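You operate a simulated robot arm through the tools that you are given. There is no shell and no other tool. Be economical: measure what you need, move in short steps, check, and stop when the job is done.

You run a simulated robot arm. Do the job below in one go: nothing can be reset, and whatever is moved stays where it is left.

TASK
Top the orange tub up about to its line, lid it and put it on the green shelf.
Fine: with the scoop, from the blue crate; put the scoop back. Set down upright: what you pick out.
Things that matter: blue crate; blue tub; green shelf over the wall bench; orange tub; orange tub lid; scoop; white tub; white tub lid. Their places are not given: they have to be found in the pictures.

It is judged by the outcome, as a careful person would: the job done as asked, and still so three seconds after it is handed in. It fails if anything else is knocked over, pushed out of place, dropped, spilled or broken. A push-on lid holds only when it is set on centred and level and pressed home; a screw cap is set on level and turned clockwise until tight.

THE ROBOT
A 6-joint arm with a two-finger parallel gripper, fixed in place. Base frame: the origin is at the foot of the arm, x ahead of it, y to its left, z up; the work surface is at about z = 0.86. Units: m, rad, N and s.
With the tool pointing down near the work surface it reaches from about 0.18 to 0.84 m from the base axis. Its first joint turns from -2.897 to 2.897 rad. Payload 3.91 kg.
The TCP is the grasp point between the finger pads, 0.03 m short of the fingertips. In the tool frame z runs along the fingers and y along their closing line. Largest opening 0.11 m; finger width 0.02, thickness 0.01; the body of the gripper, 0.048 by 0.112 m, starts 0.055 m behind the TCP.
Orientation is that of the tool frame in the base frame, as a unit quaternion [x, y, z, w]. With the fingers straight down and closing along the base's y, the tool's x points along the base's -x, its y along +y and its z along -z.

THE INTERFACE
- The arm moves only by the tool jog_arm. Its argument "moves" is a list of rows, each a list of 3 entries, a list of its own where there are three numbers: the shift along the tool's x, y, z in m, then the turn, a rotation vector about the tool's x, y, z in rad, then the opening, from 0 (shut) to 1 (fully open). In form: [[[x, y, z], [ax, ay, az], gripper], ...]. A call has 1 to 8 rows; each row is the pose to reach, as a shift and turn from the pose commanded when the call began, along the tool's axes at that moment. Rows are played at 5 a second. More than 0.05 m and 0.15 rad between two rows, or a gripper value outside its range, and nothing of the call is played. Where a pose cannot be reached the arm comes as near as it can. A force on the tool above 90 N (or 10 N above the force at the start of the call, whichever is more), or a blocked arm, ends the call early, and 0.2 s more pass. The fingers move at their own pace (about 0.108 m/s each) and stop on an object; they squeeze with about 36 N. The grip force told is the motor's: it shows also when the fingers shut on nothing. Time passes only in rows, and 0.2 s behind the last, so rows that repeat a pose let the fingers close. The reply holds the time, the measured pose of the TCP, the force on the tool along the base axes, the opening and the grip force, in the units named above and with some noise, with the torque about the TCP (base axes, N m) and any sound that the robot's microphone picked up.
- Cameras (640 x 400 px; columns grow to the right, rows downward): "scene" is fixed at [0.0505, 0.6499, 1.6433]; the picture's right is [-0.61, -0.79, 0.00], its down [-0.48, 0.37, -0.79] and it looks along [0.63, -0.48, -0.61] (base axes); focal length 331 px, centre (320, 200). "wrist" rides on the gripper at [0.077, 0.007, -0.115] in the tool frame; the picture's right is [-0.09, 1.00, 0.00], its down [-0.80, -0.07, -0.59] and it looks along [-0.59, -0.05, 0.80] (tool axes); focal length 270 px, centre (320, 200).
- camera(camera): a new picture of that camera. It takes no simulated time.
- slide_trunk(by): slides the trunk up (or, below 0, down) by that many m; the arm rides with it, the base frame stays. It gives what a move gives, with no picture.
- locate(camera, pixels): there is no depth. For up to 12 entries [column, row, z] of the newest picture of that camera ("zoom" is the newest enlarged one), the place [x, y] in the base frame at which the ray of that pixel passes the height z, good to about 0.002 m. It takes no simulated time.
- enlarge(camera, box): a new picture of the part [left, top, right, bottom] of that camera's present view, enlarged. It takes no simulated time.
- job_done(): hands the job in; it is judged then, once.

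Work in short steps. Measure before you move; look again where a grasp or a placing could have gone wrong, and mend it. You have 80 turns and 46 pictures in all, those below and enlarged ones among them. Open the gripper and draw the arm clear of the work before you hand the job in, unless the task says otherwise; then end with one line.

The tools are called after ">>>" by a JSON object that holds its "fn" and its "kwargs". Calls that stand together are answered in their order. jog_arm: Moves the arm, as the interface text tells. Its arguments: {"type":"object","properties":{"moves":{"type":"array","items":{"type":"array"}}},"required":["moves"]} The other tools are called the same way: slide_trunk (by) slides the trunk up or down; camera (camera) takes a picture; locate (camera, pixels) gives the place at which the rays of pixels pass given heights; enlarge (camera, box) takes an enlarged picture of a part of a camera's view; job_done () hands the job in.

At the start:

```text
clock: 0.0
ee_pos: [0.2793, 0.2248, 1.4452]
orientation: [-0.001, 1.0, 0.001, 0.002]
force: [-0.4, 0.4, -0.9]
ft_torque: [-0.01, -0.02, -0.03]
finger_gap: 0.1099
grasp_force: 0.2
trunk travel left (down, up): [-0.527, 0.013]
```

scene: 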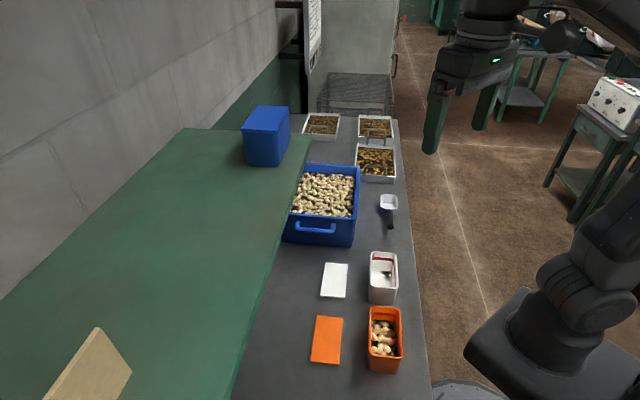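
wrist: 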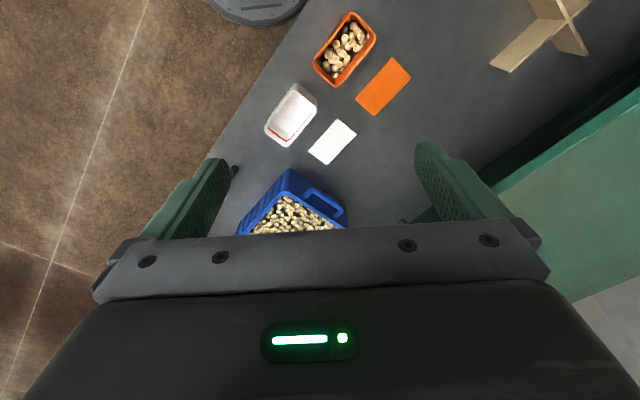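

The scene picture shows the tubs around (384,275) and (384,340), the crate at (325,205) and the scoop at (388,208). I'll enlarge that region and locate key points.

>>> {"fn": "enlarge", "kwargs": {"camera": "scene", "box": [270, 230, 430, 390]}}

>>> {"fn": "enlarge", "kwargs": {"camera": "scene", "box": [270, 100, 430, 260]}}

>>> {"fn": "locate", "kwargs": {"camera": "scene", "pixels": [[369, 308, 0.95], [401, 307, 0.95], [403, 358, 0.95], [368, 356, 0.95], [388, 201, 0.88], [390, 226, 0.88], [285, 238, 0.86], [352, 246, 0.86], [358, 168, 0.96], [317, 316, 0.865], [340, 363, 0.865], [265, 290, 1.2]]}}

>>> {"fn": "locate", "kwargs": {"camera": "wrist", "pixels": [[351, 12, 0.95], [376, 37, 0.95], [341, 87, 0.95], [313, 66, 0.95], [386, 57, 0.865], [411, 75, 0.865], [377, 115, 0.865], [356, 98, 0.865], [336, 119, 0.865], [324, 163, 0.865], [235, 170, 0.87], [290, 170, 0.96]]}}

```text
2.50 times, centred on (350, 310) of scene
```

zoom: 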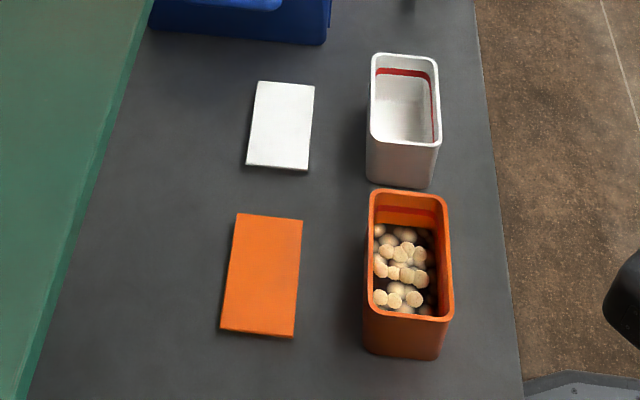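

```text
2.50 times, centred on (350, 180) of scene
```

zoom: 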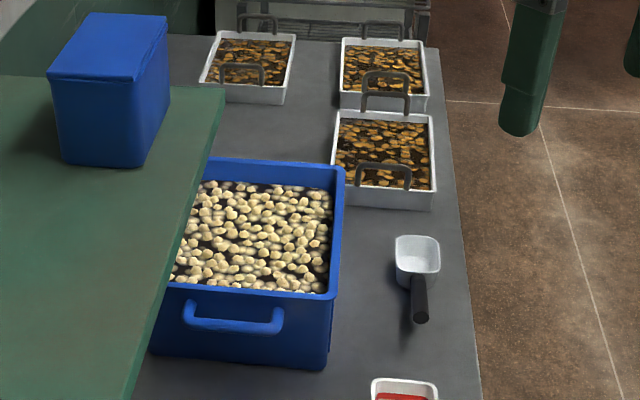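

```text
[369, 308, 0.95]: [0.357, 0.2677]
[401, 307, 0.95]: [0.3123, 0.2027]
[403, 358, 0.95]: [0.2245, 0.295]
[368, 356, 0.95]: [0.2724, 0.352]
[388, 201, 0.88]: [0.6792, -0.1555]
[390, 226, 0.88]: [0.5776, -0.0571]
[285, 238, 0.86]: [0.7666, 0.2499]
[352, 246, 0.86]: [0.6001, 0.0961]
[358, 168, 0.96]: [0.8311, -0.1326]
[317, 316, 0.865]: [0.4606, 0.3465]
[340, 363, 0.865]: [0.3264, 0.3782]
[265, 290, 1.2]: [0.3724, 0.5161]
```

```text
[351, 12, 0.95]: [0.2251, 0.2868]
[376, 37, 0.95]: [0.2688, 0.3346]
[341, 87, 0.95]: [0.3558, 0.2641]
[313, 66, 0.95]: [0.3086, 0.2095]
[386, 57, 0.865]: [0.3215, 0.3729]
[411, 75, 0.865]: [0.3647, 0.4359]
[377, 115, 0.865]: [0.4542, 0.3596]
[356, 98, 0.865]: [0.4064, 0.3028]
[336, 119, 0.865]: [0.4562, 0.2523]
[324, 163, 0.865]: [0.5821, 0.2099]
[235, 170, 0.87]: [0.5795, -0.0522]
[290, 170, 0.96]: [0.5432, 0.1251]
```

Orange tub is about (0.29,0.275), its long axis along roughly (0.72,-0.69). Now I triangulate the shelf height from its front edge (scene (300,165),(235,390); wrist (500,190),(638,95)), the wooden piece, and the scoop.

>>> {"fn": "camera", "kwargs": {"camera": "scene"}}

>>> {"fn": "locate", "kwargs": {"camera": "scene", "pixels": [[310, 135, 1.0], [238, 385, 1.0], [310, 135, 1.1], [238, 385, 1.1], [310, 135, 1.2], [238, 385, 1.2], [310, 135, 1.3], [238, 385, 1.3], [98, 328, 1.1], [98, 328, 1.2], [185, 129, 1.2], [185, 129, 1.1]]}}

>>> {"fn": "locate", "kwargs": {"camera": "wrist", "pixels": [[500, 190, 1.0], [638, 97, 1.0], [500, 190, 1.1], [638, 97, 1.1], [500, 190, 1.2], [638, 97, 1.2], [500, 190, 1.3], [638, 97, 1.3], [540, 30, 0.86], [540, 30, 1.0], [490, 65, 0.86], [490, 65, 1.0]]}}

```text
41 pictures are left
```

scene: 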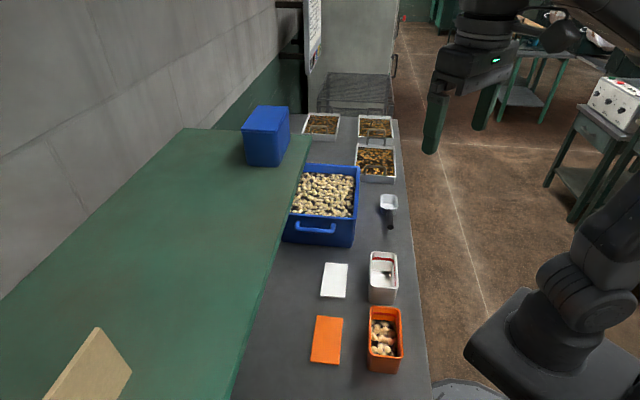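

```text
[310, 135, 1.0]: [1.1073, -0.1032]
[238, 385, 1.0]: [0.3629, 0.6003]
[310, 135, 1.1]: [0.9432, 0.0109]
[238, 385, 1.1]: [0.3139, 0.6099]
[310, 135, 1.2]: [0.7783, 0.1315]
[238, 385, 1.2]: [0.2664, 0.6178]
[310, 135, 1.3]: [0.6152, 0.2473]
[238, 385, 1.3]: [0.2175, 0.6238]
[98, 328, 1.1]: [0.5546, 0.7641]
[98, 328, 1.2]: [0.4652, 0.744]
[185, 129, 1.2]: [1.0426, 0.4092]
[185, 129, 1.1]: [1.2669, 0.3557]
```

```text
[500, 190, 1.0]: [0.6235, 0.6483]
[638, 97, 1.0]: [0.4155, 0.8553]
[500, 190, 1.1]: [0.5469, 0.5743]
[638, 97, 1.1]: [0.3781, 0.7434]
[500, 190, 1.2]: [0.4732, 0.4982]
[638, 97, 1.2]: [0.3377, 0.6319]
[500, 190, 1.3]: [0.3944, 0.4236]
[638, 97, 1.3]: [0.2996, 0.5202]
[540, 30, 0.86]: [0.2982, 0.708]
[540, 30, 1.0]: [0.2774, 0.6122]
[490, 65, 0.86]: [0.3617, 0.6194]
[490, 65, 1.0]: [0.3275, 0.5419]
```

Shelf top is roughly z≈1.27, with its front edge at v≈0.61 (v = inward normal (0.69,0.725)). I swing towards the scoop with the tool turned 0.76 rad so that the fingers close across the handle, to view it closer.

>>> {"fn": "jog_arm", "kwargs": {"moves": [[[-0.025, -0.0275, 0.031], [0, 0, 0.095], 1], [[-0.05, -0.055, 0.0625], [0, 0, 0.19], 1], [[-0.075, -0.0825, 0.094], [0, 0, 0.285], 1], [[-0.1, -0.11, 0.125], [0, 0, 0.38], 1], [[-0.125, -0.1375, 0.156], [0, 0, 0.475], 1], [[-0.15, -0.165, 0.1875], [0, 0, 0.57], 1], [[-0.175, -0.1925, 0.219], [0, 0, 0.665], 1], [[-0.2, -0.22, 0.25], [0, 0, 0.76], 1]]}}

>>> {"fn": "camera", "kwargs": {"camera": "wrist"}}

>>> {"fn": "camera", "kwargs": {"camera": "scene"}}

```text
clock: 1.8
ee_pos: [0.482, 0.0043, 1.1938]
orientation: [0.37, 0.929, 0.001, 0.0]
force: [-0.2, 0.2, -1.0]
ft_torque: [-0.01, 0.0, 0.0]
finger_gap: 0.1101
grasp_force: 0.0
trunk travel left (down, up): [-0.527, 0.013]
```

```text
40 pictures are left
```

wrist: 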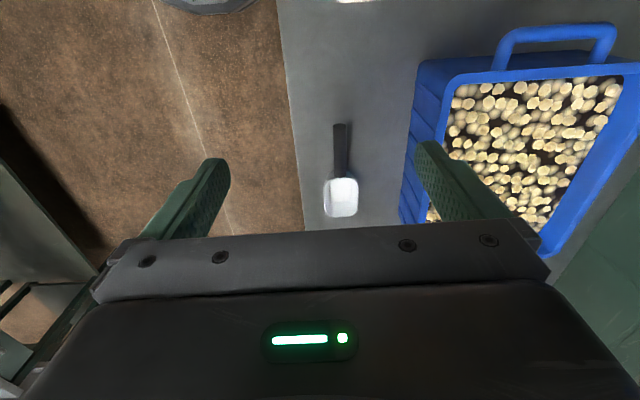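

```text
39 pictures are left
```

scene: 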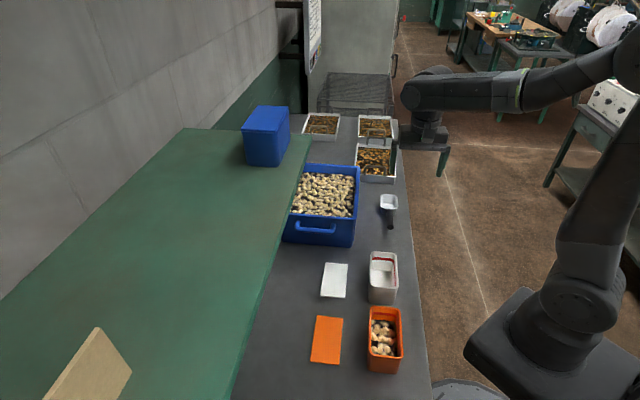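

The scoop is at wrist (340,123)–(341,217), handle aligned with the tool. I enlarge it and locate handle end, bowl and crate corners.

>>> {"fn": "enlarge", "kwargs": {"camera": "wrist", "box": [290, 100, 390, 230]}}

>>> {"fn": "enlarge", "kwargs": {"camera": "scene", "box": [360, 180, 420, 240]}}

>>> {"fn": "locate", "kwargs": {"camera": "wrist", "pixels": [[340, 123, 0.88], [341, 178, 0.88], [324, 185, 0.9], [357, 185, 0.9], [341, 217, 0.9], [418, 62, 0.97], [638, 62, 0.97], [400, 225, 0.86], [450, 80, 0.97], [625, 80, 0.97], [545, 250, 0.97], [303, 200, 0.86]]}}

>>> {"fn": "locate", "kwargs": {"camera": "scene", "pixels": [[391, 228, 0.88], [391, 228, 0.9], [388, 213, 0.88], [388, 213, 0.9], [379, 195, 0.9], [396, 195, 0.9], [360, 167, 0.97], [360, 167, 0.99], [353, 221, 0.97], [353, 221, 0.99], [284, 215, 0.97], [356, 199, 0.97]]}}

```text
3.08 times, centred on (340, 165) of wrist
```

zoom: 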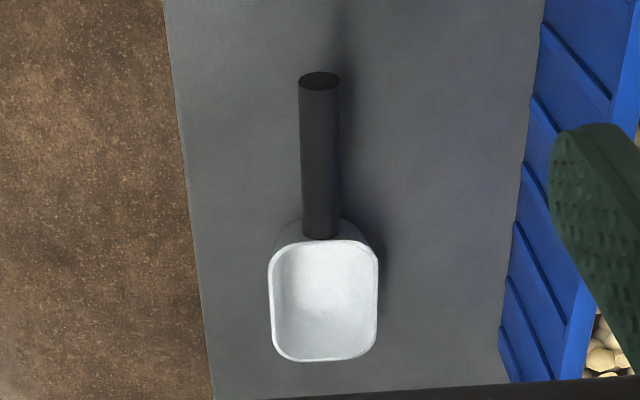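

```text
6.67 times, centred on (390, 210) of scene
```

zoom: 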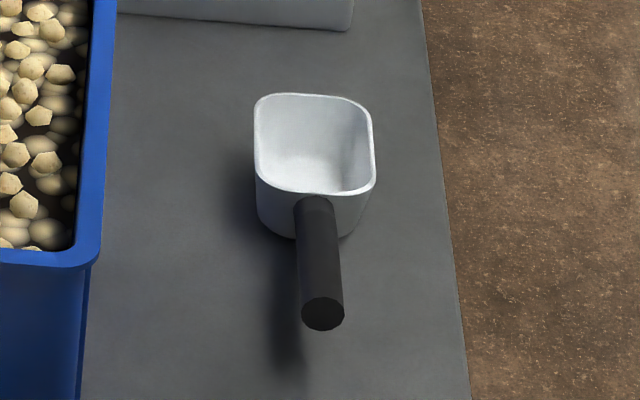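

```text
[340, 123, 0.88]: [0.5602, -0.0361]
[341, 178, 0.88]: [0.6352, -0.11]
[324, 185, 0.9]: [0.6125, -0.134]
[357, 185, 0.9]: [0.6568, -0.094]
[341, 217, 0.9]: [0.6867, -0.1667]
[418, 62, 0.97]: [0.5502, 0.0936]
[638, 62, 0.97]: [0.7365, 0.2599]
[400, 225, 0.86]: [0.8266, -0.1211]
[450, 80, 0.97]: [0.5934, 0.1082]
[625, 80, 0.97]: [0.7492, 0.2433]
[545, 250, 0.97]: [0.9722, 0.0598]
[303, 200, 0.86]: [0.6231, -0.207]
```

```text
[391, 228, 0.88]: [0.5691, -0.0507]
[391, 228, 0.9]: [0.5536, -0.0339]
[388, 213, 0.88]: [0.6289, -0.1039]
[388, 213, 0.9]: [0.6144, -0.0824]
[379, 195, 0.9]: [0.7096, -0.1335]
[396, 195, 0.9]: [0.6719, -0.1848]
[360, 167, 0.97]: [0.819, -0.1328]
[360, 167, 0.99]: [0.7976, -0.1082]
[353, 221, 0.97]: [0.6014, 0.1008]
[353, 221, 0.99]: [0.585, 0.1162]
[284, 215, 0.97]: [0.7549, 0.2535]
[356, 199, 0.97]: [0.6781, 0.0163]
```

Matching both cameras, the handle end is at (0.554,-0.033) at z≈0.90, the handle running to (0.628,-0.107), diameter ≈0.022. I move above the handle at (0.586,-0.065), z 1.0 and check.

>>> {"fn": "jog_arm", "kwargs": {"moves": [[[-0.025, 0.004, 0.039], [0, 0, 0.006], 1], [[-0.05, 0.0085, 0.078], [0, 0, 0.012], 1], [[-0.075, 0.013, 0.116], [0, 0, 0.018], 1], [[-0.1, 0.017, 0.155], [0, 0, 0.024], 1], [[-0.123, 0.0213, 0.194], [0, 0, 0.03], 1], [[-0.123, 0.0213, 0.194], [0, 0, 0.03], 1]]}}

>>> {"fn": "camera", "kwargs": {"camera": "wrist"}}

```text
clock: 3.2
ee_pos: [0.5842, -0.0634, 1.0018]
orientation: [0.384, 0.923, 0.001, 0.0]
force: [-0.6, -0.8, -1.1]
ft_torque: [0.01, 0.01, 0.01]
finger_gap: 0.11
grasp_force: 0.0
trunk travel left (down, up): [-0.527, 0.013]
```

```text
36 pictures are left
```

wrist: 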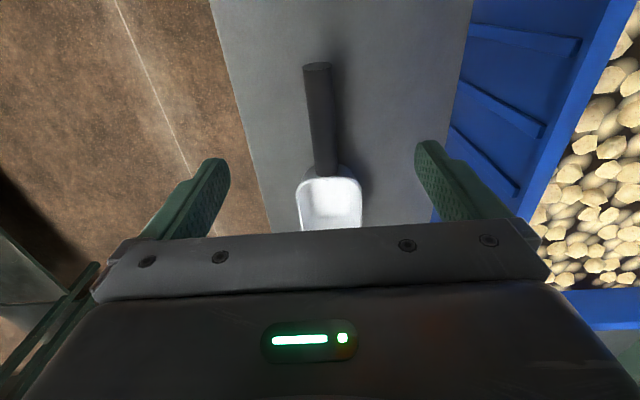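

Handle runs from (317,67) to (326,172); I locate these, and the bowl and the crate rim, at their heights.

>>> {"fn": "locate", "kwargs": {"camera": "wrist", "pixels": [[317, 67, 0.9], [326, 172, 0.9], [304, 66, 0.9], [331, 66, 0.9], [317, 64, 0.91], [326, 172, 0.91], [298, 195, 0.905], [362, 195, 0.905], [330, 180, 0.905], [600, 60, 0.97], [545, 190, 0.95], [620, 100, 0.95]]}}

```text
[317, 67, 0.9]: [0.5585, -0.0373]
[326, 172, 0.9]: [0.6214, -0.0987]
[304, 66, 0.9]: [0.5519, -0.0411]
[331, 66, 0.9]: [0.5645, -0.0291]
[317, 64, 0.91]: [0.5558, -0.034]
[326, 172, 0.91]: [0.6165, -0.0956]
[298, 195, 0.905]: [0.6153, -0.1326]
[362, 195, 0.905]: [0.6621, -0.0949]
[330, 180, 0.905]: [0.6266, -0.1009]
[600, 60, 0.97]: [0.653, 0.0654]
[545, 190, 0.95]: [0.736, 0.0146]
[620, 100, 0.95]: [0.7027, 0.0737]
```

The TCP is centred over the handle within ~1 mm and aligned to 1°. I descend to z=0.90 and close.

>>> {"fn": "jog_arm", "kwargs": {"moves": [[[0, 0, 0.045], [0, 0, 0], 1], [[0, 0, 0.085], [0, 0, 0], 1], [[0, 0, 0.1], [0, 0, 0], 1], [[0, 0, 0.1], [0, 0, 0], 0.5], [[0, 0, 0.1], [0, 0, 0], 0], [[0, 0, 0.1], [0, 0, 0], 0], [[0, 0, 0.1], [0, 0, 0], 0]]}}

>>> {"fn": "camera", "kwargs": {"camera": "wrist"}}

```text
clock: 4.8
ee_pos: [0.5857, -0.0651, 0.9015]
orientation: [0.384, 0.923, 0.001, 0.0]
force: [-0.3, 1.3, -0.2]
ft_torque: [0.1, 0.07, 0.03]
finger_gap: 0.0212
grasp_force: 36.0
trunk travel left (down, up): [-0.527, 0.013]
```

```text
35 pictures are left
```

wrist: 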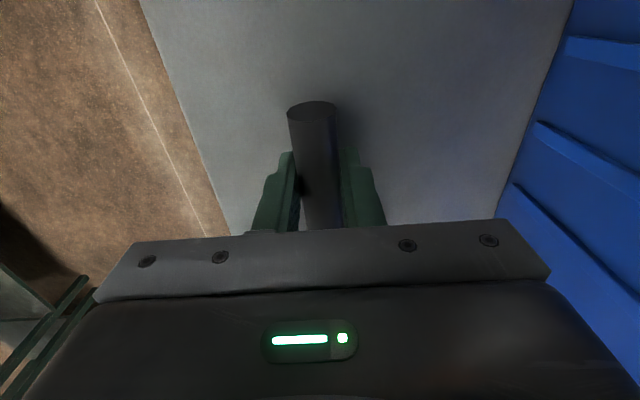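

Gripped (gap 0.021, 36 N). The scoop home is TCP (0.586,-0.065,0.901). I lift straight up 0.22 and start moving across towards the crate, then check.

>>> {"fn": "jog_arm", "kwargs": {"moves": [[[0, 0, -0.03], [0, 0, 0], 0], [[0, 0, -0.07], [0, 0, 0], 0], [[0, 0, -0.115], [0, 0, 0], 0], [[0, 0, -0.16], [0, 0, 0], 0], [[0, 0, -0.2], [0, 0, 0], 0], [[0, 0.04, -0.22], [0, 0, 0], 0], [[0, 0.085, -0.22], [0, 0, 0], 0], [[0.0, 0.13, -0.22], [0, 0, 0], 0]]}}

>>> {"fn": "enlarge", "kwargs": {"camera": "scene", "box": [270, 60, 450, 260]}}

```text
clock: 6.6
ee_pos: [0.6777, 0.0267, 1.1197]
orientation: [0.384, 0.923, 0.0, 0.0]
force: [0.2, 0.7, -1.5]
ft_torque: [0.05, 0.1, 0.03]
finger_gap: 0.0211
grasp_force: 35.9
trunk travel left (down, up): [-0.527, 0.013]
```

```text
2.00 times, centred on (360, 160) of scene
```

zoom: 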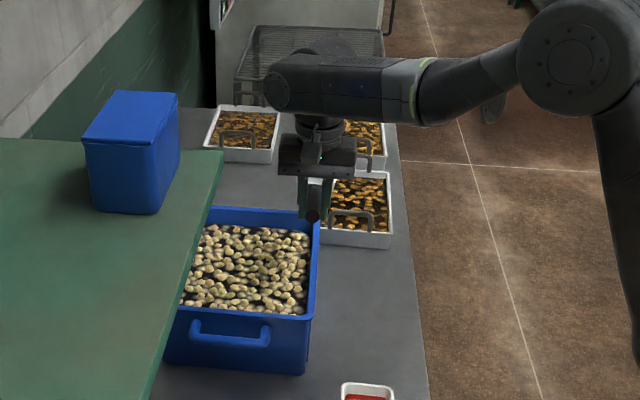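

The scoop is held, the arm well clear of the shelf. I move to above the crate (v≈0.56,u≈0.41) and pitch the bowl down 0.6 rad.

>>> {"fn": "jog_arm", "kwargs": {"moves": [[[0.015, 0.015, 0], [0, 0.12, 0], 0], [[0.025, 0.03, 0], [0, 0.24, 0], 0], [[0.035, 0.045, 0], [0, 0.36, 0], 0], [[0.045, 0.06, 0], [0, 0.48, 0], 0], [[0.05, 0.06, 0], [0, 0.6, 0], 0], [[0.05, 0.06, 0], [0, 0.6, 0], 0]]}}

>>> {"fn": "camera", "kwargs": {"camera": "wrist"}}

>>> {"fn": "enlarge", "kwargs": {"camera": "scene", "box": [280, 100, 400, 240]}}

```text
clock: 8.0
ee_pos: [0.6831, 0.1054, 1.1212]
orientation: [0.367, 0.882, 0.114, -0.272]
force: [-0.4, -0.1, -1.2]
ft_torque: [0.07, 0.04, -0.01]
finger_gap: 0.0213
grasp_force: 35.9
trunk travel left (down, up): [-0.527, 0.013]
```

```text
33 pictures are left
```

wrist: 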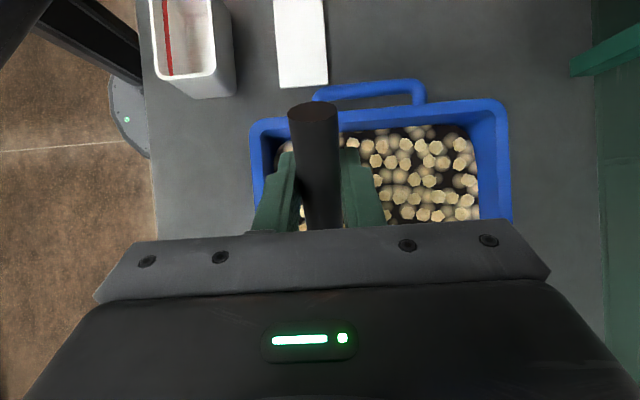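

```text
2.86 times, centred on (340, 170) of scene
```

zoom: 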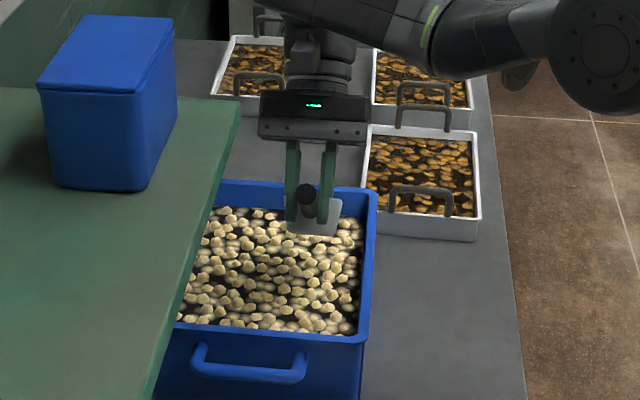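

Positioned: bowl over the near-middle of the crate, rim clear. I plunge 0.10 m straight down in steps, watching the force.

>>> {"fn": "jog_arm", "kwargs": {"moves": [[[-0.0226, 0, 0.033], [0, 0, 0], 0], [[-0.0424, 0, 0.0619], [0, 0, 0], 0], [[-0.0565, 0, 0.0825], [0, 0, 0], 0], [[-0.0565, 0, 0.0825], [0, 0, 0], 0]]}}

>>> {"fn": "enlarge", "kwargs": {"camera": "scene", "box": [280, 120, 380, 230]}}

```text
clock: 9.0
ee_pos: [0.6844, 0.105, 1.0215]
orientation: [0.367, 0.882, 0.114, -0.272]
force: [0.6, -0.7, -1.5]
ft_torque: [0.07, 0.05, -0.04]
finger_gap: 0.0211
grasp_force: 35.9
trunk travel left (down, up): [-0.527, 0.013]
```

```text
3.64 times, centred on (330, 175) of scene
```

zoom: 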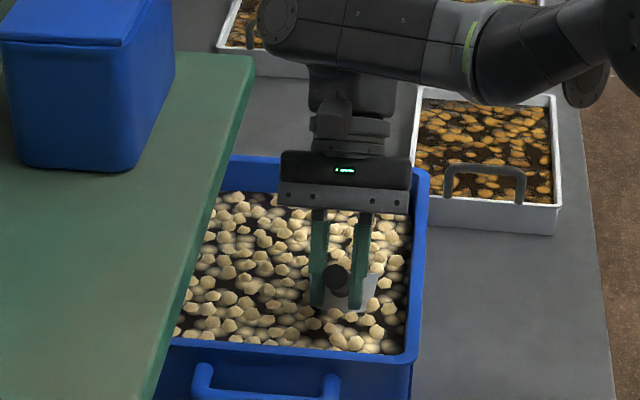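

No resistance yet. I run the scooping stroke: a little deeper, forward along the crate while levelling the bowl, then start to lift.

>>> {"fn": "jog_arm", "kwargs": {"moves": [[[-0.0085, 0, 0.0124], [0, 0, 0], 0], [[-0.017, 0, 0.0248], [0, 0, 0], 0], [[-0.0432, 0, 0.0189], [0, -0.1, 0], 0], [[-0.0625, 0, 0.0117], [0, -0.22, 0], 0], [[-0.0778, 0, 0.0074], [0, -0.36, 0], 0], [[-0.0872, 0, 0.007], [0, -0.5, 0], 0], [[-0.0889, 0, 0.0058], [0, -0.62, 0], 0], [[-0.0691, 0, -0.0231], [0, -0.66, 0], 0]]}}

>>> {"fn": "enlarge", "kwargs": {"camera": "scene", "box": [280, 120, 380, 230]}}

```text
clock: 10.8
ee_pos: [0.7338, 0.0558, 1.0017]
orientation: [0.384, 0.923, -0.011, 0.029]
force: [0.5, 0.1, -1.9]
ft_torque: [0.13, 0.12, 0.01]
finger_gap: 0.0212
grasp_force: 36.2
trunk travel left (down, up): [-0.527, 0.013]
```

```text
3.64 times, centred on (330, 175) of scene
```

zoom: 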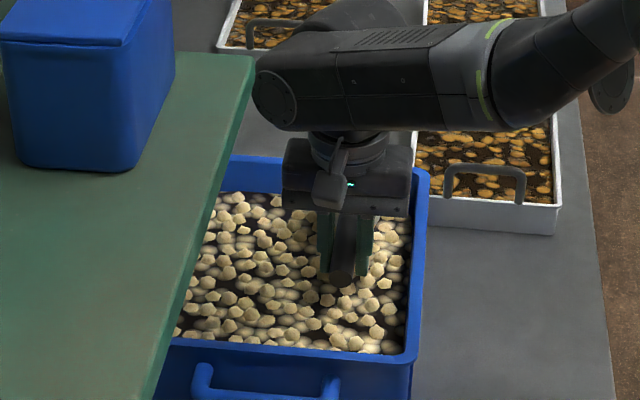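

Torque rose (≈0.09→0.18 N m), consistent with a loaded bowl. I lift out of the crate and draw back towards the front (v≈0.41), then look at the bowl.

>>> {"fn": "jog_arm", "kwargs": {"moves": [[[-0.002, 0, -0.04], [0, 0, 0], 0], [[-0.005, 0, -0.085], [0, 0, 0], 0], [[-0.008, 0, -0.13], [0, 0, 0], 0], [[0.0, -0.04, -0.15], [0, 0, 0], 0], [[0.02, -0.08, -0.165], [0, 0, 0], 0], [[0.05, -0.115, -0.18], [0, 0, 0], 0], [[0.09, -0.14, -0.19], [0, 0, 0], 0], [[0.135, -0.15, -0.2], [0, 0, 0], 0]]}}

>>> {"fn": "enlarge", "kwargs": {"camera": "scene", "box": [280, 60, 460, 240]}}

```text
clock: 12.6
ee_pos: [0.5221, 0.0532, 1.1949]
orientation: [0.384, 0.923, -0.011, 0.029]
force: [-0.7, 1.0, -1.2]
ft_torque: [0.1, 0.12, -0.01]
finger_gap: 0.0212
grasp_force: 36.7
trunk travel left (down, up): [-0.527, 0.013]
```

```text
2.22 times, centred on (370, 150) of scene
```

zoom: 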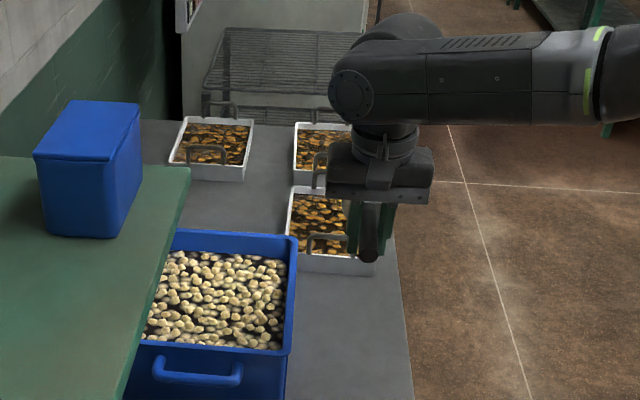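

The bowl is hidden behind the gripper; I carry it level towards a pouring stand-off by the orange tub, raising on the way.

>>> {"fn": "jog_arm", "kwargs": {"moves": [[[0.04, 0.003, -0.024], [0, 0, 0.033], 0], [[0.08, 0.006, -0.048], [0, 0, 0.066], 0], [[0.12, 0.009, -0.072], [0, 0, 0.099], 0], [[0.16, 0.012, -0.096], [0, 0, 0.132], 0], [[0.2, 0.015, -0.12], [0, 0, 0.165], 0], [[0.24, 0.018, -0.144], [0, 0, 0.198], 0], [[0.28, 0.021, -0.168], [0, 0, 0.23], 0], [[0.32, 0.024, -0.192], [0, 0, 0.26], 0]]}}

>>> {"fn": "camera", "kwargs": {"camera": "scene"}}

```text
clock: 14.4
ee_pos: [0.3064, 0.3061, 1.3654]
orientation: [0.502, 0.864, -0.007, 0.029]
force: [0.3, 0.2, -1.4]
ft_torque: [0.15, 0.08, -0.01]
finger_gap: 0.0208
grasp_force: 35.7
trunk travel left (down, up): [-0.527, 0.013]
```

```text
28 pictures are left
```

scene: 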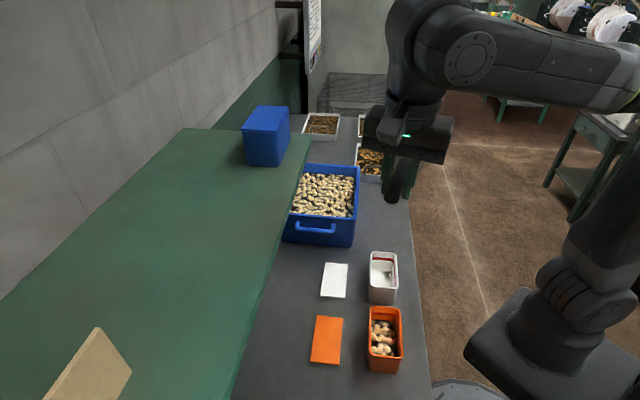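

Still level. I finish the move to the pour stand-off (0.254,0.365,1.42) so I can lower the trunk and give the wrist room to roll.

>>> {"fn": "jog_arm", "kwargs": {"moves": [[[0.025, -0.005, -0.02], [0, 0, 0], 0], [[0.05, -0.01, -0.04], [0, 0, 0], 0], [[0.077, -0.016, -0.06], [0, 0, 0], 0], [[0.077, -0.016, -0.06], [0, 0, 0], 0]]}}

>>> {"fn": "slide_trunk", "kwargs": {"by": -0.25}}

>>> {"fn": "camera", "kwargs": {"camera": "scene"}}

```text
clock: 15.4
ee_pos: [0.2523, 0.3662, 1.4215]
orientation: [0.501, 0.865, -0.007, 0.029]
force: [0.0, 0.3, -1.1]
ft_torque: [0.14, 0.08, -0.01]
finger_gap: 0.0211
grasp_force: 35.9
trunk travel left (down, up): [-0.527, 0.013]
```

```text
clock: 18.0
ee_pos: [0.2518, 0.3657, 1.1712]
orientation: [0.501, 0.865, -0.007, 0.03]
force: [-0.6, -0.1, -2.5]
ft_torque: [0.14, 0.06, -0.05]
finger_gap: 0.0213
grasp_force: 35.8
trunk travel left (down, up): [-0.277, 0.263]
```

```text
27 pictures are left
```

scene: 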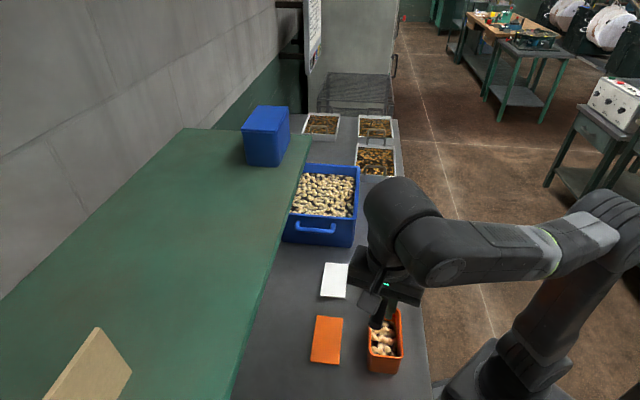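

The arm now has a good posture. I zoom in on the gripper and scoop to see the bowl and the tub's fill.

>>> {"fn": "enlarge", "kwargs": {"camera": "scene", "box": [330, 280, 430, 390]}}

>>> {"fn": "camera", "kwargs": {"camera": "wrist"}}

```text
3.64 times, centred on (380, 335) of scene
```

zoom: 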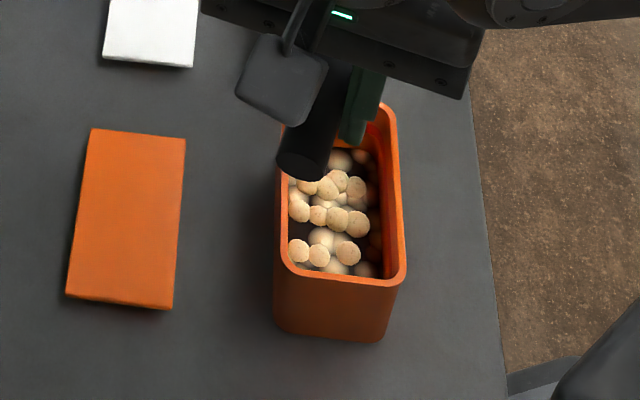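

```text
25 pictures are left
```

wrist: 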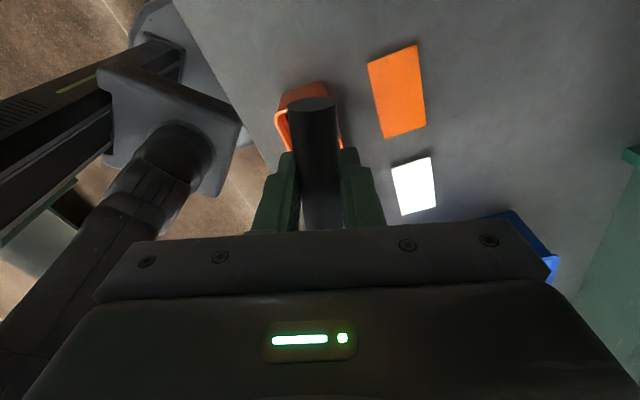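

Everything is aligned above the tub. I lower to z≈1.04 and then begin rolling (tool z outward) to about 0.75 rad.

>>> {"fn": "jog_arm", "kwargs": {"moves": [[[0, 0, 0.045], [0, 0, 0], 0], [[0, 0, 0.09], [0, 0, 0], 0], [[0, 0, 0.13], [-0.05, 0, 0], 0], [[0, 0, 0.13], [-0.2, 0, 0], 0], [[0, 0, 0.13], [-0.35, 0, 0], 0], [[0, 0, 0.13], [-0.5, 0, 0], 0], [[0, 0, 0.13], [-0.62, 0, 0], 0], [[0, 0, 0.13], [-0.75, 0, 0], 0]]}}

>>> {"fn": "enlarge", "kwargs": {"camera": "scene", "box": [330, 280, 430, 390]}}

```text
clock: 19.8
ee_pos: [0.2576, 0.36, 1.0413]
orientation: [0.455, 0.807, 0.311, 0.21]
force: [0.0, -0.4, -1.6]
ft_torque: [0.08, 0.12, 0.01]
finger_gap: 0.0208
grasp_force: 35.6
trunk travel left (down, up): [-0.277, 0.263]
```

```text
3.64 times, centred on (380, 335) of scene
```

zoom: 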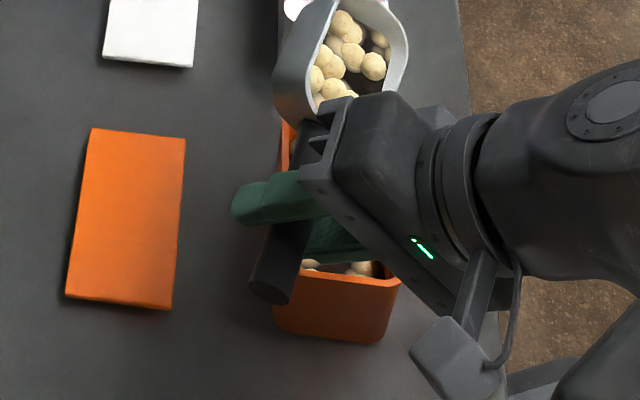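

The bowl is loaded (grains at zoom (345,60)). I check where the bowl's lip is at its height, before pouring.

>>> {"fn": "locate", "kwargs": {"camera": "zoom", "pixels": [[345, 60, 1.03], [350, 90, 1.02], [400, 55, 1.01], [330, 0, 1.06], [385, 5, 1.03], [303, 60, 1.05], [390, 100, 1.01], [395, 110, 0.95], [282, 258, 0.95], [405, 270, 0.95]]}}

```text
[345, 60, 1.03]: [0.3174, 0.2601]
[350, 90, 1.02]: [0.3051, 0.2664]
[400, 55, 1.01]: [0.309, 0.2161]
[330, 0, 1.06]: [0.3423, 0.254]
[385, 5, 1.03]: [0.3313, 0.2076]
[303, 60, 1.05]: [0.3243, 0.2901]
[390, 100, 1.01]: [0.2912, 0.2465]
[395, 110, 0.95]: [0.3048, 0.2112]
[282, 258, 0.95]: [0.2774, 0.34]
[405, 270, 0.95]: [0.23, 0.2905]
```

The lip seems to sit further out along the tub than planned. I take a view shifted up to measure the bowl's full outline.

>>> {"fn": "enlarge", "kwargs": {"camera": "scene", "box": [350, 240, 430, 330]}}

```text
4.44 times, centred on (390, 285) of scene
```

zoom: 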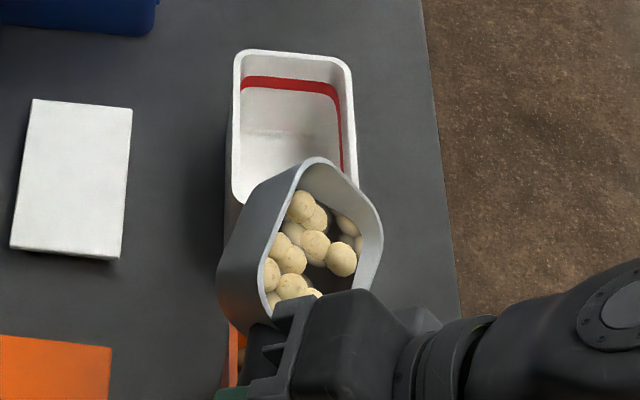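

I locate the rim corners of the bowl: far-lower (381,232), lower-near (366,288), far-upper (308,162).

>>> {"fn": "locate", "kwargs": {"camera": "zoom", "pixels": [[381, 232, 1.03], [381, 232, 1.02], [366, 288, 1.02], [308, 162, 1.07], [308, 162, 1.06], [275, 305, 1.06]]}}

```text
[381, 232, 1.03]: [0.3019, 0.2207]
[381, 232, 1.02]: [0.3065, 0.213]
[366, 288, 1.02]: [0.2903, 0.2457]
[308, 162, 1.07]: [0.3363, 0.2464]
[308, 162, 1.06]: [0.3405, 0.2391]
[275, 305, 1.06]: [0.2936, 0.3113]
```

Lip centre is at about u+0.006, v−0.020 from the tub centre, with its far corner near the tub's edge. I correct: yaw back 0.14 rad and shift ~2 cm before rolling on.

>>> {"fn": "jog_arm", "kwargs": {"moves": [[[0.006, -0.006, -0.0055], [0, 0.048, -0.051], 0], [[0.0117, -0.0119, -0.0111], [0, 0.095, -0.102], 0], [[0.0117, -0.0119, -0.0111], [0, 0.095, -0.102], 0]]}}

>>> {"fn": "jog_arm", "kwargs": {"moves": [[[0, 0, 0], [-0.12, 0, 0], 0], [[0, 0, 0], [-0.24, 0, 0], 0], [[0, 0, 0], [-0.36, 0, 0], 0], [[0, 0, 0], [-0.46, 0, 0], 0], [[0, 0, 0], [-0.56, 0, 0], 0], [[0, 0, 0], [-0.56, 0, 0], 0]]}}

>>> {"fn": "enlarge", "kwargs": {"camera": "scene", "box": [340, 260, 430, 370]}}

```text
clock: 20.6
ee_pos: [0.2381, 0.3636, 1.0403]
orientation: [0.398, 0.839, 0.32, 0.188]
force: [0.2, -0.1, -0.4]
ft_torque: [0.1, 0.09, 0.02]
finger_gap: 0.0209
grasp_force: 36.1
trunk travel left (down, up): [-0.277, 0.263]
```

```text
clock: 22.0
ee_pos: [0.2706, 0.3255, 1.1531]
orientation: [0.324, 0.736, 0.523, 0.284]
force: [0.0, 0.1, -1.8]
ft_torque: [0.07, 0.11, 0.03]
finger_gap: 0.0212
grasp_force: 35.7
out of reach, approached as far as the arm can: row 2, 3, 4, 5, 6
trunk travel left (down, up): [-0.277, 0.263]
```

```text
3.64 times, centred on (385, 315) of scene
```

zoom: 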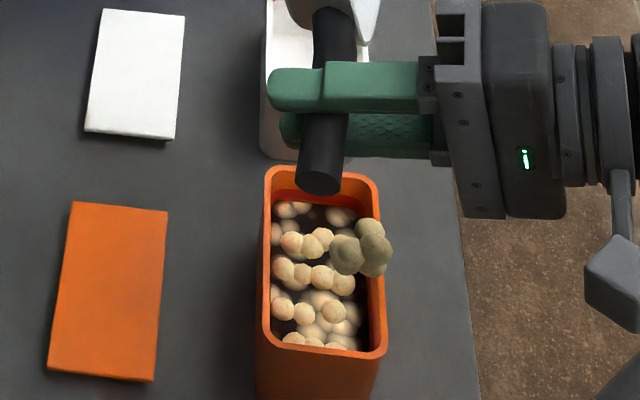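

The wrist ran out of reach: the TCP rose to z 1.153 and grains are falling at zoom (365,245). I locate those and the bowl before any time passes.

>>> {"fn": "locate", "kwargs": {"camera": "zoom", "pixels": [[362, 245, 1.1], [362, 245, 1.05], [362, 245, 1.0], [362, 245, 0.95], [325, 180, 1.16], [360, 30, 1.12], [270, 180, 0.95], [380, 190, 0.95], [385, 340, 0.95], [265, 330, 0.95]]}}

>>> {"fn": "enlarge", "kwargs": {"camera": "scene", "box": [350, 200, 450, 310]}}

```text
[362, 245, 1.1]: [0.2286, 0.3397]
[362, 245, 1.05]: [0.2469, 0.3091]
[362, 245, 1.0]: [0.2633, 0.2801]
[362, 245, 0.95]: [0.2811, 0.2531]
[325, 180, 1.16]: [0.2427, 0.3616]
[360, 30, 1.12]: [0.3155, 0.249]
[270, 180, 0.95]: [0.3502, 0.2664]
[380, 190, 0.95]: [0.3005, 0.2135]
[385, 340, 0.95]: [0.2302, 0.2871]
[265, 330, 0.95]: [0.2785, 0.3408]
```

```text
3.64 times, centred on (400, 255) of scene
```

zoom: 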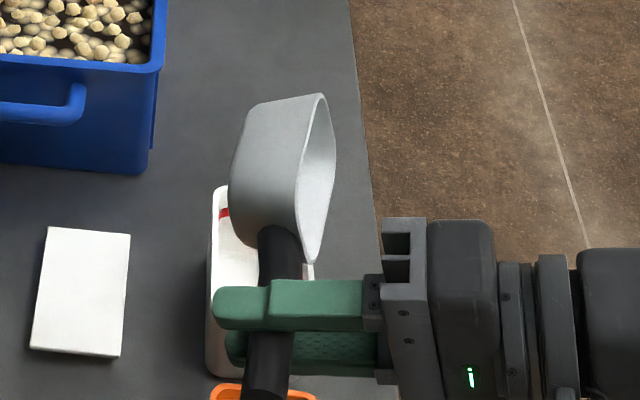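

The bowl (rolled ~73°) has poured much of its load; falling grains lie within the tub's outline. I nudge up 3 cm to see how the arm responds from here.

>>> {"fn": "jog_arm", "kwargs": {"moves": [[[-0.0024, 0.0287, -0.0088], [0, 0, 0], 0]]}}

>>> {"fn": "enlarge", "kwargs": {"camera": "scene", "box": [340, 240, 440, 370]}}

```text
clock: 22.4
ee_pos: [0.2719, 0.3252, 1.1834]
orientation: [0.324, 0.737, 0.522, 0.283]
force: [-0.1, 0.7, -1.5]
ft_torque: [0.06, 0.09, 0.01]
finger_gap: 0.0213
grasp_force: 35.8
trunk travel left (down, up): [-0.277, 0.263]
```

```text
3.08 times, centred on (390, 305) of scene
```

zoom: 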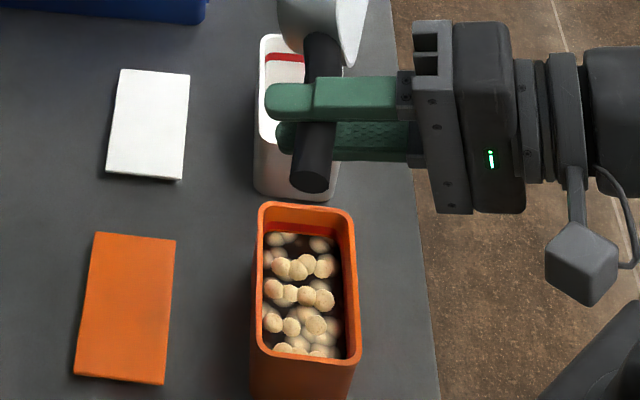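

The arm follows from its clamped pose. I zoom in tightly on the orange tub to compare the level with the red line.

>>> {"fn": "enlarge", "kwargs": {"camera": "scene", "box": [362, 300, 412, 365]}}

```text
6.15 times, centred on (387, 332) of scene
```

zoom: 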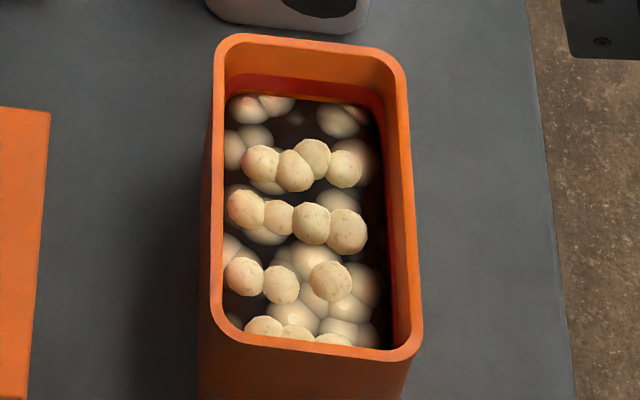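

Level is now just under the red band (about 6 mm below its centre); some load should remain in the scoop. I raise 0.2 m over the tub so I can lower the trunk for more roll range.

>>> {"fn": "jog_arm", "kwargs": {"moves": [[[0.0068, 0.039, -0.0125], [0, 0, 0], 0], [[0.0137, 0.0776, -0.025], [0, 0, 0], 0], [[0.0205, 0.116, -0.0376], [0, 0, 0], 0], [[0.0274, 0.155, -0.05], [0, 0, 0], 0], [[0.0342, 0.194, -0.0626], [0, 0, 0], 0], [[0.0342, 0.194, -0.0626], [0, 0, 0], 0]]}}

>>> {"fn": "slide_trunk", "kwargs": {"by": -0.22}}

>>> {"fn": "enlarge", "kwargs": {"camera": "scene", "box": [330, 200, 450, 370]}}

```text
clock: 23.8
ee_pos: [0.2398, 0.3601, 1.386]
orientation: [0.324, 0.736, 0.522, 0.284]
force: [-0.7, -0.2, -0.9]
ft_torque: [0.11, 0.07, 0.01]
finger_gap: 0.0213
grasp_force: 36.4
trunk travel left (down, up): [-0.277, 0.263]
```

```text
clock: 26.1
ee_pos: [0.2405, 0.3603, 1.1654]
orientation: [0.325, 0.736, 0.522, 0.284]
force: [-0.4, 0.5, -1.3]
ft_torque: [0.08, 0.07, 0.01]
finger_gap: 0.0212
grasp_force: 35.9
trunk travel left (down, up): [-0.057, 0.483]
```

```text
2.35 times, centred on (390, 285) of scene
```

zoom: 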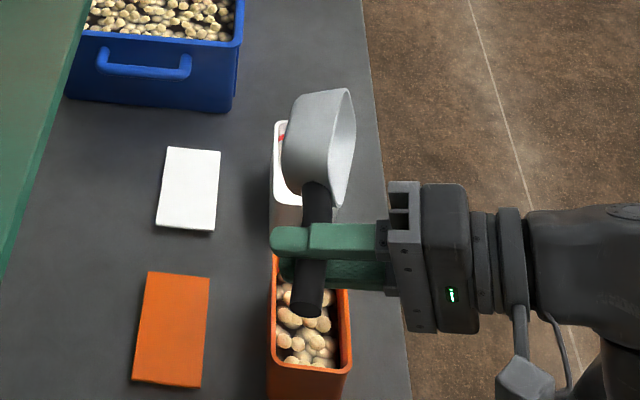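

The reach is now fine with the trunk lowered. I lower 0.10 m over the tub first.

>>> {"fn": "jog_arm", "kwargs": {"moves": [[[0.0035, -0.043, 0.0132], [0, 0, 0], 0], [[0.0079, -0.0955, 0.0293], [0, 0, 0], 0], [[0.0079, -0.0955, 0.0293], [0, 0, 0], 0]]}}

>>> {"fn": "jog_arm", "kwargs": {"moves": [[[0, 0, 0], [-0.12, 0, 0], 0], [[0, 0, 0], [-0.24, 0, 0], 0], [[0, 0, 0], [-0.36, 0, 0], 0], [[0, 0, 0], [-0.36, 0, 0], 0]]}}

>>> {"fn": "enlarge", "kwargs": {"camera": "scene", "box": [340, 250, 430, 370]}}

```text
refused: row 2 steps farther than a row can; nothing moved
```

```text
clock: 27.1
ee_pos: [0.2392, 0.3611, 1.1655]
orientation: [0.269, 0.631, 0.645, 0.337]
force: [-0.4, -0.7, -1.3]
ft_torque: [0.07, 0.1, 0.0]
finger_gap: 0.0211
grasp_force: 36.1
trunk travel left (down, up): [-0.057, 0.483]
```

```text
3.33 times, centred on (385, 310) of scene
```

zoom: 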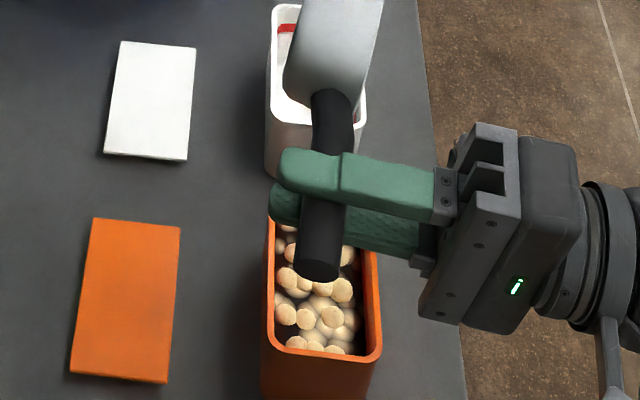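

The lowering was refused (row too long) but the roll went to ~94° over the tub with nothing seen falling outside. I now lower 0.08 and roll a further 0.4 rad, shifting back 1 cm to keep the lip centred.

>>> {"fn": "jog_arm", "kwargs": {"moves": [[[0.0032, -0.04, -0.0025], [0, 0, 0], 0], [[0.0063, -0.08, -0.005], [0, 0, 0], 0], [[0.0063, -0.08, -0.01], [-0.1, 0, 0], 0], [[0.0063, -0.08, -0.015], [-0.2, 0, 0], 0], [[0.0063, -0.08, -0.017], [-0.3, 0, 0], 0], [[0.0063, -0.08, -0.017], [-0.4, 0, 0], 0], [[0.0063, -0.08, -0.017], [-0.4, 0, 0], 0]]}}

>>> {"fn": "enlarge", "kwargs": {"camera": "scene", "box": [340, 260, 430, 370]}}

```text
clock: 28.7
ee_pos: [0.1671, 0.2977, 1.2141]
orientation: [0.196, 0.522, 0.733, 0.39]
force: [0.3, 0.4, -2.4]
ft_torque: [0.09, 0.1, 0.04]
finger_gap: 0.0212
grasp_force: 36.1
out of reach, approached as far as the arm can: row 2, 3, 4, 5, 6, 7
trunk travel left (down, up): [-0.057, 0.483]
```

```text
3.64 times, centred on (385, 315) of scene
```

zoom: 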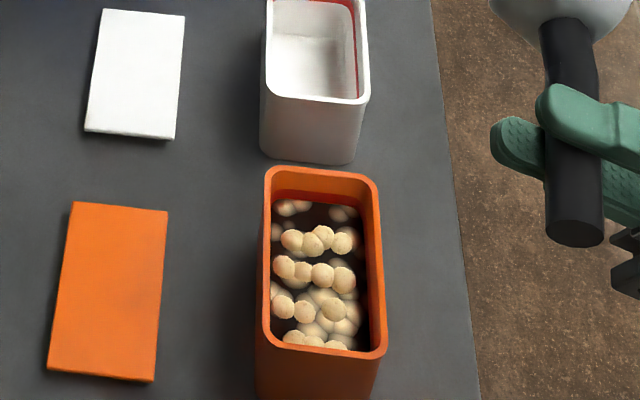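

The arm retreated away from the tub (bowl empty, nothing on the bench). I zoom in on the tub to judge level against line.

>>> {"fn": "enlarge", "kwargs": {"camera": "scene", "box": [367, 303, 405, 335]}}

>>> {"fn": "locate", "kwargs": {"camera": "zoom", "pixels": [[300, 60, 0.95]]}}

```text
12.50 times, centred on (386, 319) of scene
```

zoom: 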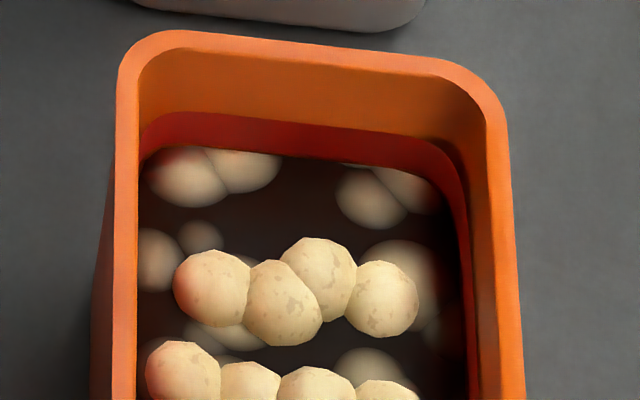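

```text
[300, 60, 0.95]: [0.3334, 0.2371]
```

The level meets the lower part of the red band: filled about to the line. Now I unroll the scoop back to level in two steps.

>>> {"fn": "jog_arm", "kwargs": {"moves": [[[0, 0, 0], [0.14, 0, 0], 0], [[0, 0, 0], [0.28, 0, 0], 0], [[0, 0, 0], [0.42, 0, 0], 0], [[0, 0, 0], [0.56, 0, 0], 0], [[0, 0, 0], [0.7, 0, 0], 0], [[0, 0, 0], [0.84, 0, 0], 0], [[0, 0, 0], [0.98, 0, 0], 0], [[0, 0, 0], [1.12, 0, 0], 0]]}}

>>> {"fn": "jog_arm", "kwargs": {"moves": [[[0, 0, 0], [0.14, 0, 0], 0], [[0, 0, 0], [0.28, 0, 0], 0], [[0, 0, 0], [0.42, 0, 0], 0], [[0, 0, 0], [0.56, 0, 0], 0], [[0, 0, 0], [0.7, 0, 0], 0], [[0, 0, 0], [0.838, 0, 0], 0], [[0, 0, 0], [0.838, 0, 0], 0]]}}

```text
clock: 30.5
ee_pos: [0.1679, 0.2978, 1.2143]
orientation: [0.373, 0.832, 0.343, 0.226]
force: [-0.6, 0.2, -0.8]
ft_torque: [0.08, 0.07, 0.03]
finger_gap: 0.0214
grasp_force: 35.8
trunk travel left (down, up): [-0.057, 0.483]
```

```text
clock: 32.1
ee_pos: [0.204, 0.3101, 0.9773]
orientation: [0.432, 0.9, 0.002, 0.055]
force: [-0.7, -0.2, -1.1]
ft_torque: [0.08, 0.08, 0.02]
finger_gap: 0.0209
grasp_force: 36.3
out of reach, approached as far as the arm can: row 1, 2, 3, 4, 5, 6, 7
trunk travel left (down, up): [-0.057, 0.483]
```

Reach limit pulled the TCP down to z 0.977, close to the tub. I look right away before moving further.

>>> {"fn": "enlarge", "kwargs": {"camera": "scene", "box": [340, 260, 430, 390]}}

```text
3.08 times, centred on (385, 325) of scene
```

zoom: 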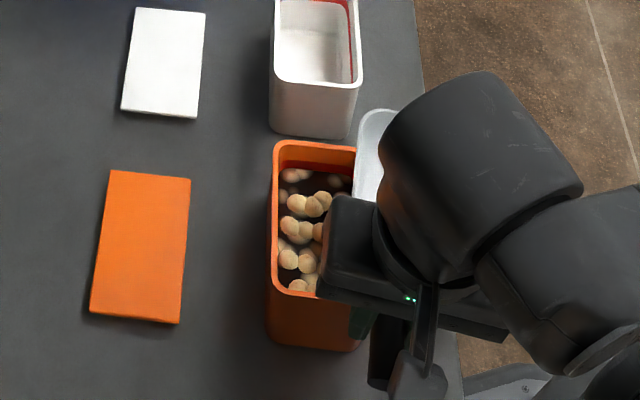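

The tub is still in place (corner at raw (370,307)), the bowl beside it. Sliding the trunk straight up lifts everything clear vertically.

>>> {"fn": "slide_trunk", "kwargs": {"by": 0.35}}

>>> {"fn": "camera", "kwargs": {"camera": "scene"}}

```text
clock: 35.5
ee_pos: [0.2031, 0.3107, 1.3274]
orientation: [0.432, 0.9, 0.001, 0.055]
force: [-0.3, -0.4, -1.2]
ft_torque: [0.1, 0.09, -0.01]
finger_gap: 0.0213
grasp_force: 35.9
trunk travel left (down, up): [-0.407, 0.133]
```

```text
13 pictures are left
```

scene: 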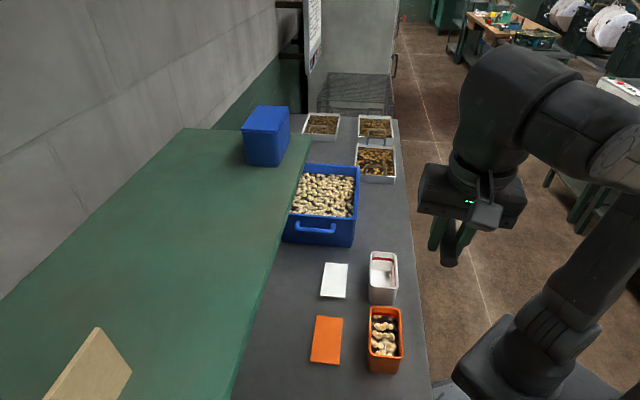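

Everything is still in place. I bring the scoop level, aligned to its original heading, and travel back towards its home.

>>> {"fn": "jog_arm", "kwargs": {"moves": [[[-0.0431, 0.0043, 0.0239], [0.0055, 0.0126, -0.0132], 0], [[-0.0863, 0.0086, 0.0479], [0.011, 0.0252, -0.0265], 0], [[-0.1294, 0.0129, 0.0718], [0.0165, 0.0379, -0.0398], 0], [[-0.1725, 0.0172, 0.0958], [0.022, 0.0505, -0.053], 0], [[-0.2156, 0.0215, 0.1197], [0.0275, 0.0631, -0.0663], 0], [[-0.2588, 0.0258, 0.1436], [0.033, 0.0757, -0.0795], 0], [[-0.3019, 0.0301, 0.1676], [0.0385, 0.0884, -0.0928], 0], [[-0.345, 0.0344, 0.1915], [0.044, 0.101, -0.106], 0]]}}

```text
clock: 37.3
ee_pos: [0.4639, 0.0524, 1.1724]
orientation: [0.383, 0.924, 0.001, 0.0]
force: [0.5, 0.4, -0.2]
ft_torque: [0.06, 0.09, 0.01]
finger_gap: 0.0213
grasp_force: 35.8
trunk travel left (down, up): [-0.407, 0.133]
```

Level and aligned now. I go over the home spot and then straight down to just above the bench.

>>> {"fn": "jog_arm", "kwargs": {"moves": [[[-0.034, 0.0007, 0.03], [0, 0, 0], 0], [[-0.068, 0.0014, 0.065], [0, 0, 0], 0], [[-0.102, 0.0021, 0.1], [0, 0, 0], 0], [[-0.136, 0.0029, 0.13], [0, 0, 0], 0], [[-0.1692, 0.0036, 0.165], [0, 0, 0], 0], [[-0.1692, 0.0036, 0.21], [0, 0, 0], 0], [[-0.1692, 0.0036, 0.25], [0, 0, 0], 0], [[-0.1692, 0.0036, 0.266], [0, 0, 0], 0]]}}

>>> {"fn": "jog_arm", "kwargs": {"moves": [[[0, 0, 0.0025], [0, 0, 0], 0], [[0, 0, 0.004], [0, 0, 0], 0]]}}

```text
clock: 39.1
ee_pos: [0.5865, -0.0626, 0.9054]
orientation: [0.384, 0.923, 0.001, 0.0]
force: [0.9, 0.8, -1.7]
ft_torque: [0.06, 0.06, 0.01]
finger_gap: 0.0214
grasp_force: 36.7
trunk travel left (down, up): [-0.407, 0.133]
```

```text
clock: 39.7
ee_pos: [0.5866, -0.0622, 0.9036]
orientation: [0.383, 0.924, 0.001, 0.001]
force: [-0.2, -0.8, -1.4]
ft_torque: [0.08, 0.06, -0.03]
finger_gap: 0.021
grasp_force: 35.9
trunk travel left (down, up): [-0.407, 0.133]
```

No contact yet (force −1.4). I go down 2 mm more in small steps and read the force.

>>> {"fn": "jog_arm", "kwargs": {"moves": [[[0, 0.0, 0.001], [0, 0, 0], 0], [[0, 0, 0.002], [0, 0, 0], 0], [[0, 0, 0.002], [0, 0, 0], 0]]}}

```text
clock: 40.5
ee_pos: [0.5857, -0.0622, 0.9006]
orientation: [0.384, 0.924, 0.001, 0.0]
force: [0.5, 0.2, -1.0]
ft_torque: [0.08, 0.1, 0.0]
finger_gap: 0.0212
grasp_force: 36.1
trunk travel left (down, up): [-0.407, 0.133]
```

At home height (z 0.9006 vs 0.9015 when picked up). I release and rise straight up.

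>>> {"fn": "jog_arm", "kwargs": {"moves": [[[0, 0, 0], [0, 0, 0], 0.4], [[0, 0, 0], [0, 0, 0], 0.8], [[0, 0, 0], [0, 0, 0], 0.8], [[0, 0, -0.04], [0, 0, 0], 0.8], [[0, 0, -0.085], [0, 0, 0], 0.8], [[0, 0, -0.13], [0, 0, 0], 0.8], [[0, 0, -0.175], [0, 0, 0], 0.8], [[0.02, 0, -0.22], [0, 0, 0], 0.8]]}}

>>> {"fn": "camera", "kwargs": {"camera": "wrist"}}

```text
clock: 42.3
ee_pos: [0.5713, -0.0493, 1.1202]
orientation: [0.385, 0.923, 0.001, -0.001]
force: [-0.5, -0.2, 0.2]
ft_torque: [0.01, -0.03, 0.01]
finger_gap: 0.0882
grasp_force: 0.0
trunk travel left (down, up): [-0.407, 0.133]
```

```text
12 pictures are left
```

wrist: 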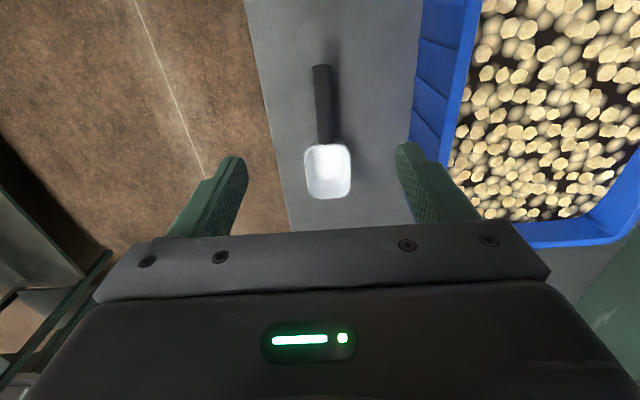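

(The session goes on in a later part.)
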